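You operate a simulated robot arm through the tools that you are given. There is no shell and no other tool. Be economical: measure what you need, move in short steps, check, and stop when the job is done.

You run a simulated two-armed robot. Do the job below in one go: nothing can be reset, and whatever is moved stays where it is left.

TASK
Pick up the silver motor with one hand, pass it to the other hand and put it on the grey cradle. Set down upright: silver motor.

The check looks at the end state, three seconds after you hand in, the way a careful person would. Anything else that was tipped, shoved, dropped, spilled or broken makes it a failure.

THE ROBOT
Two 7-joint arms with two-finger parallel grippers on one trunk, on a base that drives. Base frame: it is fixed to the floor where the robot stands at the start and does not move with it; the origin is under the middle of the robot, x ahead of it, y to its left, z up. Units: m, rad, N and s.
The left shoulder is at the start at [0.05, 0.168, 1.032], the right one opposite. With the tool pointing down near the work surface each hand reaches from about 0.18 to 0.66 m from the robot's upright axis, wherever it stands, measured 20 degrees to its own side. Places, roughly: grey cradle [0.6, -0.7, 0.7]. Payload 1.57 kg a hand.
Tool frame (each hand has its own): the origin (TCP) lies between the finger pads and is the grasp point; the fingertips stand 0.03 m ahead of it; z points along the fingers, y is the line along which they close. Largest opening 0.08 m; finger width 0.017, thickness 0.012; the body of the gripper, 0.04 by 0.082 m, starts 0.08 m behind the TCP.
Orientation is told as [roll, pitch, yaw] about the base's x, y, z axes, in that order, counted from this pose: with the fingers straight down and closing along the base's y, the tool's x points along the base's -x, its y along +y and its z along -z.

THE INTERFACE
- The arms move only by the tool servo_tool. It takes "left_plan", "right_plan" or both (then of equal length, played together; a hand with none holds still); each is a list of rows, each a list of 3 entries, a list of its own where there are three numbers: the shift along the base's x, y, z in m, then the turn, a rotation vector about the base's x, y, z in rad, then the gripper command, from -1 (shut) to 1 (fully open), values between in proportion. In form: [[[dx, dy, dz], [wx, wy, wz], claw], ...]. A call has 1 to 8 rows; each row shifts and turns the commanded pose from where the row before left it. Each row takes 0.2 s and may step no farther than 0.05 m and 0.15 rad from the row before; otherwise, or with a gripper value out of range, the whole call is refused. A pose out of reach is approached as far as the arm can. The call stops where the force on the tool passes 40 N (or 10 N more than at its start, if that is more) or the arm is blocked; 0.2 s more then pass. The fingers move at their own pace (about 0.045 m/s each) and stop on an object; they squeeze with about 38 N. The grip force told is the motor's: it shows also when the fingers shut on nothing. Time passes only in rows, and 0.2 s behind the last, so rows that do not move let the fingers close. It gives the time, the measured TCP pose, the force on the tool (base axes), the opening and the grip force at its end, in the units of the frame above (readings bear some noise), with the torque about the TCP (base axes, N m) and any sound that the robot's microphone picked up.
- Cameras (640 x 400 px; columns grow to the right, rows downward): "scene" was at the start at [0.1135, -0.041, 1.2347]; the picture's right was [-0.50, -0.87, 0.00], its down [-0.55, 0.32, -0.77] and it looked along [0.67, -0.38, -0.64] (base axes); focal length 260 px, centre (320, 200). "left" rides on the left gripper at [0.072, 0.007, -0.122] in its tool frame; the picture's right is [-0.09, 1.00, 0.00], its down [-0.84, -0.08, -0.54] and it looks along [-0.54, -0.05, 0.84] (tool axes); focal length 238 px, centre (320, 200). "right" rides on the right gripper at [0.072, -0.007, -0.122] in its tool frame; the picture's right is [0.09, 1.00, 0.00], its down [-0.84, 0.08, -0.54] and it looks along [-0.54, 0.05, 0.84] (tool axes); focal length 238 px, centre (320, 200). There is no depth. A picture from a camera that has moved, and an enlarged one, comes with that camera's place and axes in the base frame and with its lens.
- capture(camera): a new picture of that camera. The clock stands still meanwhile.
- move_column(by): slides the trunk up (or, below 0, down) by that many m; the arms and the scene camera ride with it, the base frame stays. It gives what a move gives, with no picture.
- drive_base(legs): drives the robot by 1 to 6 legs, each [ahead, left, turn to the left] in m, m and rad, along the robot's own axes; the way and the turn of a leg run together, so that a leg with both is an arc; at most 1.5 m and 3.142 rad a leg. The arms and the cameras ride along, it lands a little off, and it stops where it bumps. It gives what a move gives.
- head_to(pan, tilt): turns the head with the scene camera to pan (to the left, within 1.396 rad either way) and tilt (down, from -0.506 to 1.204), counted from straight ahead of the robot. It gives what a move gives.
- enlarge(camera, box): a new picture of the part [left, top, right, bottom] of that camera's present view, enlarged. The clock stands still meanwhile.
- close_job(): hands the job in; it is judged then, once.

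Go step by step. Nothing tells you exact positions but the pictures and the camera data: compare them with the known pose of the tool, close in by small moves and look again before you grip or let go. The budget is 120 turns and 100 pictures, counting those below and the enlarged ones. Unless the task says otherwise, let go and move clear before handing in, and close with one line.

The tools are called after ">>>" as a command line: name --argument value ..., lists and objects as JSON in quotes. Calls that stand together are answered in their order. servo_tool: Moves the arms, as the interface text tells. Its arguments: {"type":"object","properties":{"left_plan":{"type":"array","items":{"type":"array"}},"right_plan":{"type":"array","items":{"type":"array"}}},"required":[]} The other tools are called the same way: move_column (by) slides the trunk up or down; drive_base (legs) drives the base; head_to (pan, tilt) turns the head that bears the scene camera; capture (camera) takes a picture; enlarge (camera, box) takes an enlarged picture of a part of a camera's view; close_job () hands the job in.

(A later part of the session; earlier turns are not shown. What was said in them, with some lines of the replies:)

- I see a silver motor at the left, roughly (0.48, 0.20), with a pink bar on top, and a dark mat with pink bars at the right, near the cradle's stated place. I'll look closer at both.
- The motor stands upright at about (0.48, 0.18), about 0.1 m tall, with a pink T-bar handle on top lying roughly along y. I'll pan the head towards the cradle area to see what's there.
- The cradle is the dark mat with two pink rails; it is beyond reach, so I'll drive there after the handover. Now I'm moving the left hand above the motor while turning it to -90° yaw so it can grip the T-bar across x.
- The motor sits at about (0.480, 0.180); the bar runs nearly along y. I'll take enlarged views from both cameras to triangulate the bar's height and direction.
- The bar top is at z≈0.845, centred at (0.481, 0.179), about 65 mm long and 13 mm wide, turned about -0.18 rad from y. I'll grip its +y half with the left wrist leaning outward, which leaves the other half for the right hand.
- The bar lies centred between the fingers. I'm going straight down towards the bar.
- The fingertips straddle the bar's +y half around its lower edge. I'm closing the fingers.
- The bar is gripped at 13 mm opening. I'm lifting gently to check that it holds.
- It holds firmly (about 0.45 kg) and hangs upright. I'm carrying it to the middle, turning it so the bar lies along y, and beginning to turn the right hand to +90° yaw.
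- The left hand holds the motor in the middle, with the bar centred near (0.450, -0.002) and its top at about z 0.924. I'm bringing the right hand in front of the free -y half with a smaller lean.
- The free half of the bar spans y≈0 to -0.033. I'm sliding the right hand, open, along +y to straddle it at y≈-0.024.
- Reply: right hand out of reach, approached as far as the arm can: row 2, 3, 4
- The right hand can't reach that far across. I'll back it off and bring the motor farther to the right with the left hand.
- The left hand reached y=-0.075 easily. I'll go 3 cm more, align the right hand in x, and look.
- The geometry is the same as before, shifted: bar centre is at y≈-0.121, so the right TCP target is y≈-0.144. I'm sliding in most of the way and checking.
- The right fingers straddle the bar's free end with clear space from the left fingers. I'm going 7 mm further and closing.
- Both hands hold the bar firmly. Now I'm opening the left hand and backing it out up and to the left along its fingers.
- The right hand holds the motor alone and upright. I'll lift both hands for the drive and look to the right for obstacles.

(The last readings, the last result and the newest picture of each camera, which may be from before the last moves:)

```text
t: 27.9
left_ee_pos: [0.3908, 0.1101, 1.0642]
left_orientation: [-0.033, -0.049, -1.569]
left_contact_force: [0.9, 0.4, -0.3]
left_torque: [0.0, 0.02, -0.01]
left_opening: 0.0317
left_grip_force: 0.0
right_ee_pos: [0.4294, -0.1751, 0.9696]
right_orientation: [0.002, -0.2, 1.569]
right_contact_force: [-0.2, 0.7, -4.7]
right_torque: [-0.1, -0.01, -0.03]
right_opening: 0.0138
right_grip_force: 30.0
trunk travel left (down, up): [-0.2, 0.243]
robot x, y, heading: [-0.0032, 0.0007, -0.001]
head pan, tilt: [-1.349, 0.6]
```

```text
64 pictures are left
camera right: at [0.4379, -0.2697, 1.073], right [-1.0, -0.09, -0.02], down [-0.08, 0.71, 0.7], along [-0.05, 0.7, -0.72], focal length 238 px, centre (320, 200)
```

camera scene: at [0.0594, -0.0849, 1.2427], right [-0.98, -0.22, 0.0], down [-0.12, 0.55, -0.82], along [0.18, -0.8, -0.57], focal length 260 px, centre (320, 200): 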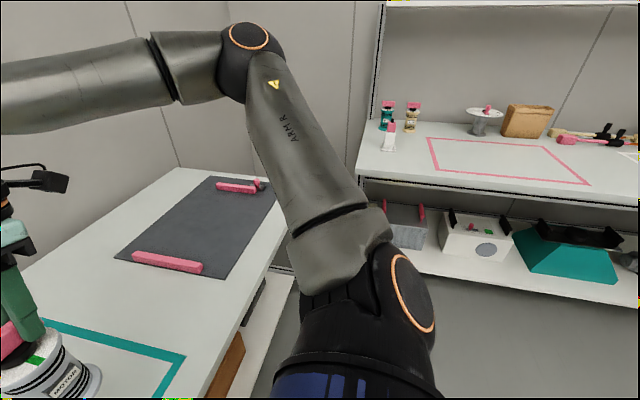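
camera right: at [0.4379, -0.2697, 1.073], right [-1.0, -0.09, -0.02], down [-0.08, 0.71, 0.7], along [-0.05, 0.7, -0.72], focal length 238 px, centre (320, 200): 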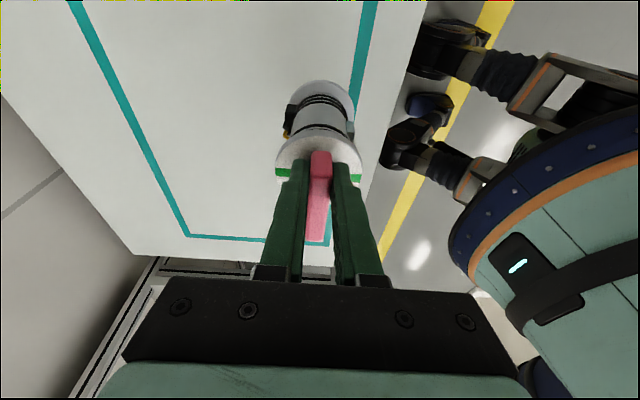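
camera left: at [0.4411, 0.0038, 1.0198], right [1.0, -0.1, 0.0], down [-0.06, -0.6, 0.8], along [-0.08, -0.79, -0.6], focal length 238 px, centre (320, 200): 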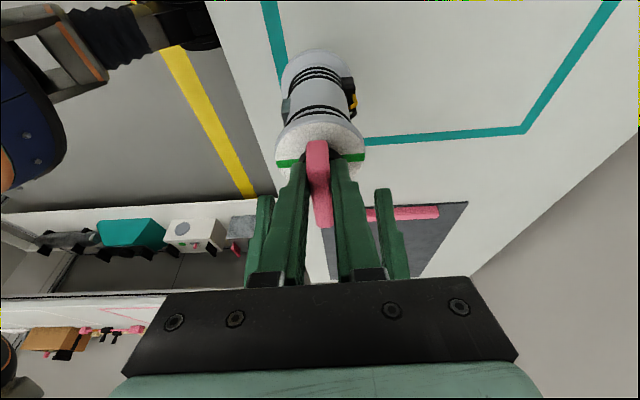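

The path to the right is clear to about y≈-1.04, where the side table starts. I'm driving 0.45 m to the right.

>>> drive_base --legs '[[0, -0.2, 0], [0, -0.25, 0]]'

>>> head_to --pan -0.35 --tilt 0.7

>>> capture --camera "scene"

```text
t: 30.9
left_ee_pos: [0.391, -0.3406, 1.0659]
left_orientation: [-0.032, -0.051, -1.569]
left_contact_force: [0.1, 0.3, -0.4]
left_torque: [0.0, -0.03, -0.01]
left_opening: 0.0322
left_grip_force: 0.0
right_ee_pos: [0.4297, -0.6264, 0.97]
right_orientation: [0.001, -0.2, 1.568]
right_contact_force: [-0.5, 0.2, -4.5]
right_torque: [-0.11, 0.01, 0.01]
right_opening: 0.0131
right_grip_force: 29.8
trunk travel left (down, up): [-0.2, 0.243]
robot x, y, heading: [0.0002, -0.4535, 0.001]
head pan, tilt: [-1.349, 0.6]
```

```text
t: 32.2
left_ee_pos: [0.3915, -0.342, 1.0647]
left_orientation: [-0.032, -0.049, -1.57]
left_contact_force: [-0.3, -0.5, -0.5]
left_torque: [0.01, 0.0, 0.03]
left_opening: 0.0319
left_grip_force: 0.0
right_ee_pos: [0.4316, -0.6253, 0.9693]
right_orientation: [-0.001, -0.198, 1.569]
right_contact_force: [-0.4, 0.5, -3.7]
right_torque: [-0.13, -0.04, -0.01]
right_opening: 0.0134
right_grip_force: 30.3
trunk travel left (down, up): [-0.2, 0.243]
robot x, y, heading: [0.0005, -0.4536, -0.004]
head pan, tilt: [-0.351, 0.7]
```

```text
63 pictures are left
camera scene: at [0.1199, -0.4796, 1.234], right [-0.34, -0.94, 0.0], down [-0.6, 0.22, -0.76], along [0.72, -0.26, -0.64], focal length 260 px, centre (320, 200)
```

scene: 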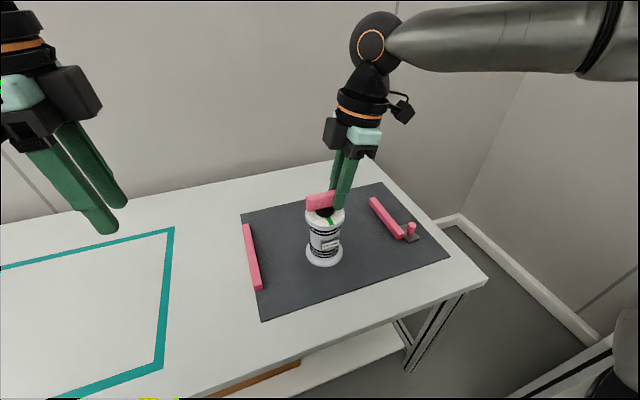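

The cradle mat spans x 0.40–0.74, y -0.45 to -0.92, so its centre is about (0.57, -0.69). I'm moving the motor over the middle between the rails.

>>> servo_tool --right_plan '[[[0.02, -0.01, 0], [0, 0, 0], -1], [[0.025, -0.02, 0], [0, 0, 0], -1], [[0.025, -0.02, 0], [0, 0, 0], -1], [[0.025, -0.02, 0], [0, 0, 0], -1], [[0.02, -0.01, 0], [0, 0, 0], -1], [[0.015, -0.005, -0.02], [0, 0, 0], -1], [[0, 0, -0.02], [0, 0, 0], -1], [[0, 0, 0], [0, 0, 0], -1]]'

>>> capture --camera "scene"

>>> capture --camera "right"

```text
t: 34.0
left_ee_pos: [0.391, -0.3412, 1.0656]
left_orientation: [-0.034, -0.049, -1.569]
left_contact_force: [-0.5, 0.1, -0.2]
left_torque: [-0.02, 0.01, 0.01]
left_opening: 0.0319
left_grip_force: 0.0
right_ee_pos: [0.5602, -0.7106, 0.93]
right_orientation: [0.002, -0.201, 1.569]
right_contact_force: [0.8, 0.4, -4.6]
right_torque: [-0.12, -0.01, 0.0]
right_opening: 0.0135
right_grip_force: 30.4
trunk travel left (down, up): [-0.2, 0.243]
robot x, y, heading: [-0.0024, -0.452, -0.001]
head pan, tilt: [-0.351, 0.7]
```

```text
62 pictures are left
camera scene: at [0.12, -0.4796, 1.234], right [-0.34, -0.94, 0.0], down [-0.61, 0.22, -0.76], along [0.72, -0.26, -0.64], focal length 260 px, centre (320, 200)
```

scene: 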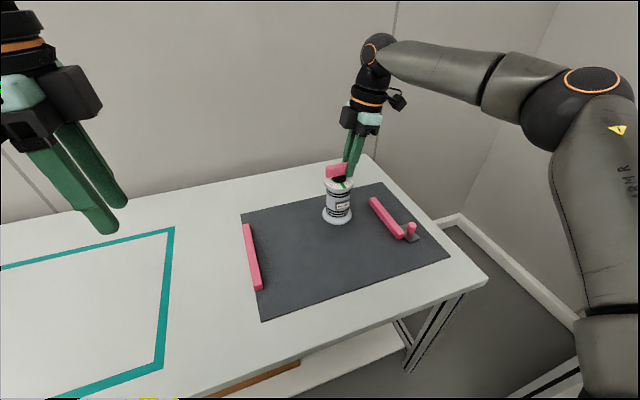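

```text
61 pictures are left
camera right: at [0.5688, -0.8061, 1.033], right [-1.0, -0.09, -0.02], down [-0.08, 0.71, 0.7], along [-0.05, 0.7, -0.72], focal length 238 px, centre (320, 200)
```

right: 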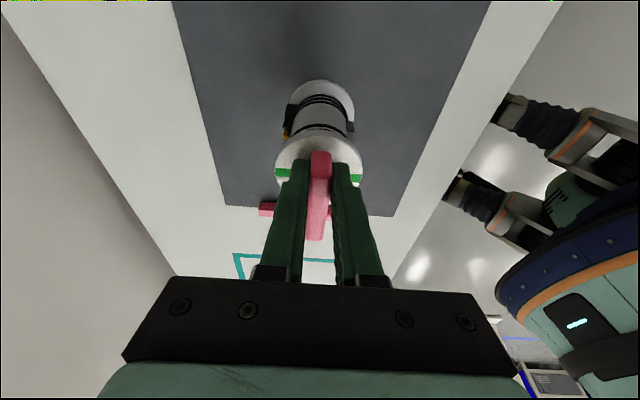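

The motor hangs over the middle of the cradle. I'm lowering it to just above the surface and checking that it is upright.

>>> servo_tool --right_plan '[[[0, 0, -0.02], [0, 0, 0], -1], [[0, 0, -0.02], [0, 0, 0], -1], [[0, 0, -0.02], [0, 0, 0], -1], [[0, 0, -0.008], [0, 0, 0], -1], [[0, 0, 0], [0, 0, 0], -1]]'

>>> enlarge --camera "scene" --box '[240, 140, 432, 260]'

```text
t: 35.2
left_ee_pos: [0.3917, -0.3403, 1.0666]
left_orientation: [-0.034, -0.049, -1.569]
left_contact_force: [0.8, -0.2, -0.2]
left_torque: [0.0, 0.01, 0.0]
left_opening: 0.0319
left_grip_force: 0.0
right_ee_pos: [0.5581, -0.7129, 0.8619]
right_orientation: [0.001, -0.2, 1.568]
right_contact_force: [-0.8, 0.1, -5.0]
right_torque: [-0.08, 0.01, 0.03]
right_opening: 0.0134
right_grip_force: 29.7
trunk travel left (down, up): [-0.2, 0.243]
robot x, y, heading: [-0.0005, -0.4522, 0.002]
head pan, tilt: [-0.351, 0.7]
```

```text
3.33 times, centred on (336, 200) of scene
camera zoom: at [0.12, -0.4796, 1.234], right [-0.34, -0.94, 0.0], down [-0.61, 0.22, -0.76], along [0.72, -0.26, -0.64], focal length 866 px, centre (267, 200)
```

zoom: 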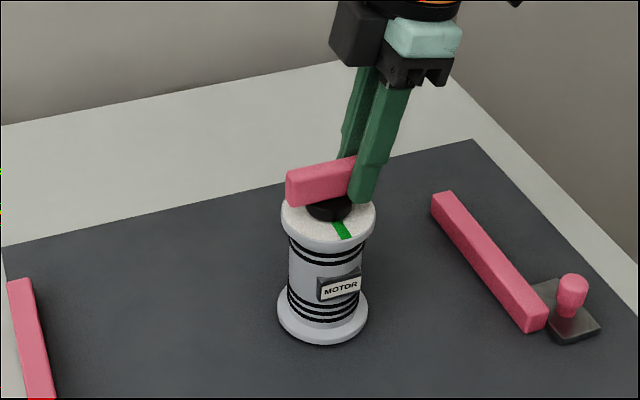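

It is upright with about 1 cm or less to go. I'm lowering in 2 mm steps until contact.

>>> servo_tool --right_plan '[[[0, 0, -0.002], [0, 0, 0], -1], [[0, 0, -0.002], [0, 0, 0], -1], [[0, 0, 0], [0, 0, 0], -1]]'

>>> servo_tool --right_plan '[[[0, 0, -0.002], [0, 0, 0], -1], [[0, 0, 0], [0, 0, 0], -1]]'

```text
t: 36.0
left_ee_pos: [0.3911, -0.3406, 1.0654]
left_orientation: [-0.034, -0.048, -1.57]
left_contact_force: [0.1, -0.2, 0.9]
left_torque: [-0.01, 0.01, -0.03]
left_opening: 0.0322
left_grip_force: 0.1
right_ee_pos: [0.5576, -0.713, 0.8583]
right_orientation: [0.0, -0.201, 1.569]
right_contact_force: [0.8, 0.3, -4.5]
right_torque: [-0.1, 0.0, -0.01]
right_opening: 0.0134
right_grip_force: 29.8
trunk travel left (down, up): [-0.2, 0.243]
robot x, y, heading: [0.0015, -0.4498, -0.002]
head pan, tilt: [-0.351, 0.7]
```

```text
t: 36.6
left_ee_pos: [0.3906, -0.3414, 1.0658]
left_orientation: [-0.034, -0.049, -1.569]
left_contact_force: [-1.0, 0.4, 0.0]
left_torque: [0.02, 0.03, -0.02]
left_opening: 0.0319
left_grip_force: 0.0
right_ee_pos: [0.5579, -0.712, 0.8575]
right_orientation: [-0.004, -0.202, 1.568]
right_contact_force: [0.9, -2.2, 4.2]
right_torque: [-0.24, 0.11, -0.01]
right_opening: 0.0132
right_grip_force: 30.4
trunk travel left (down, up): [-0.2, 0.243]
robot x, y, heading: [0.0042, -0.4507, -0.002]
head pan, tilt: [-0.351, 0.7]
```

Contact was made (force went from -4.5 to +4.2 N). I'm opening the right fingers gently in place.

>>> servo_tool --right_plan '[[[0, 0, 0], [0, 0, 0], -0.6], [[0, 0, 0], [0, 0, 0], -0.4], [[0, 0, 0], [0, 0, 0], 0], [[0, 0, 0], [0, 0, 0], 0.3], [[0, 0, 0], [0, 0, 0], 0.3]]'

>>> enlarge --camera "scene" --box '[240, 140, 432, 260]'

>>> capture --camera "right"

```text
t: 37.8
left_ee_pos: [0.3918, -0.3404, 1.0652]
left_orientation: [-0.033, -0.048, -1.57]
left_contact_force: [-0.4, -0.6, 0.0]
left_torque: [0.01, 0.01, 0.01]
left_opening: 0.0321
left_grip_force: 0.0
right_ee_pos: [0.5565, -0.7114, 0.8567]
right_orientation: [-0.002, -0.201, 1.569]
right_contact_force: [-0.4, -0.2, 0.2]
right_torque: [-0.01, 0.01, -0.01]
right_opening: 0.052
right_grip_force: 0.2
trunk travel left (down, up): [-0.2, 0.243]
robot x, y, heading: [-0.0025, -0.453, 0.003]
head pan, tilt: [-0.351, 0.7]
```

```text
3.33 times, centred on (336, 200) of scene
camera zoom: at [0.1196, -0.4794, 1.2341], right [-0.34, -0.94, 0.0], down [-0.6, 0.22, -0.76], along [0.72, -0.26, -0.64], focal length 866 px, centre (267, 200)
```

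zoom: 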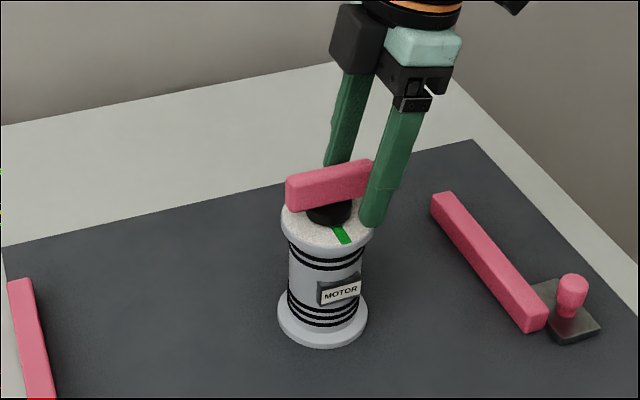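

```text
58 pictures are left
camera right: at [0.5649, -0.8073, 0.9599], right [-1.0, -0.09, -0.02], down [-0.08, 0.71, 0.7], along [-0.05, 0.7, -0.72], focal length 238 px, centre (320, 200)
```

right: 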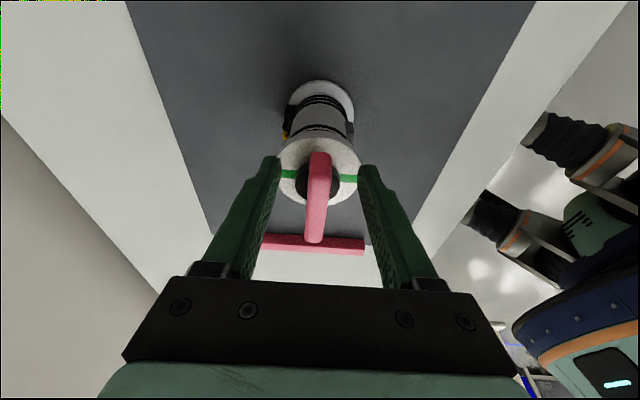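

The motor stands upright on the cradle, released. I'm withdrawing the right hand up and away.

>>> servo_tool --right_plan '[[[0, -0.003, 0.015], [0, 0, 0], 0.3], [[0, -0.004, 0.02], [0, 0, 0], 0.3], [[0, -0.006, 0.03], [0, 0, 0], 0.3], [[-0.01, -0.008, 0.04], [0, 0, 0], 0.3], [[-0.02, 0, 0.04], [0, 0, 0], 0.3], [[-0.03, 0, 0.01], [0, 0, 0], 0.3], [[-0.03, 0, 0], [0, 0, 0], 0.3]]'

>>> capture --camera "scene"

>>> enlarge --camera "scene" --box '[240, 140, 432, 260]'

```text
t: 39.4
left_ee_pos: [0.3914, -0.3413, 1.066]
left_orientation: [-0.035, -0.048, -1.57]
left_contact_force: [0.2, 0.9, 0.2]
left_torque: [0.04, 0.0, 0.03]
left_opening: 0.032
left_grip_force: 0.1
right_ee_pos: [0.4687, -0.7326, 1.0107]
right_orientation: [0.003, -0.199, 1.57]
right_contact_force: [-0.4, -0.1, 0.4]
right_torque: [-0.02, -0.01, 0.01]
right_opening: 0.0521
right_grip_force: 0.1
trunk travel left (down, up): [-0.2, 0.243]
robot x, y, heading: [-0.0039, -0.4518, 0.0]
head pan, tilt: [-0.351, 0.7]
```

```text
57 pictures are left
camera scene: at [0.1194, -0.4796, 1.2341], right [-0.34, -0.94, 0.0], down [-0.6, 0.22, -0.77], along [0.72, -0.26, -0.64], focal length 260 px, centre (320, 200)
```

scene: 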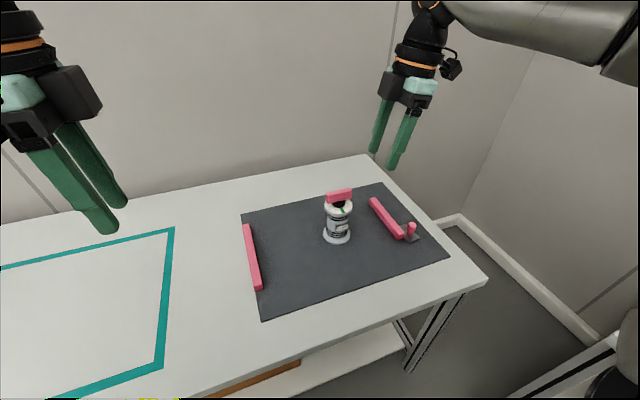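

```text
3.33 times, centred on (336, 200) of scene
camera zoom: at [0.1194, -0.4796, 1.2341], right [-0.34, -0.94, 0.0], down [-0.6, 0.22, -0.77], along [0.72, -0.26, -0.64], focal length 866 px, centre (267, 200)
```

zoom: 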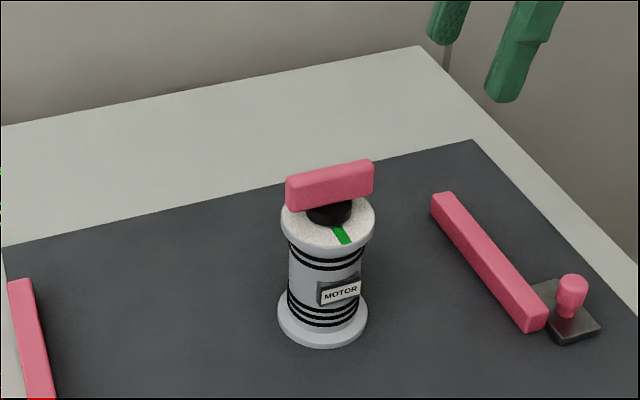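

The motor stands upright in the middle of the grey cradle, both hands are clear and nothing else was disturbed. I'm handing in.

>>> close_job

```text
The job is handed in.
```

The silver motor was picked up with the left hand, passed in the air to the right hand, and now stands upright in the middle of the grey cradle.
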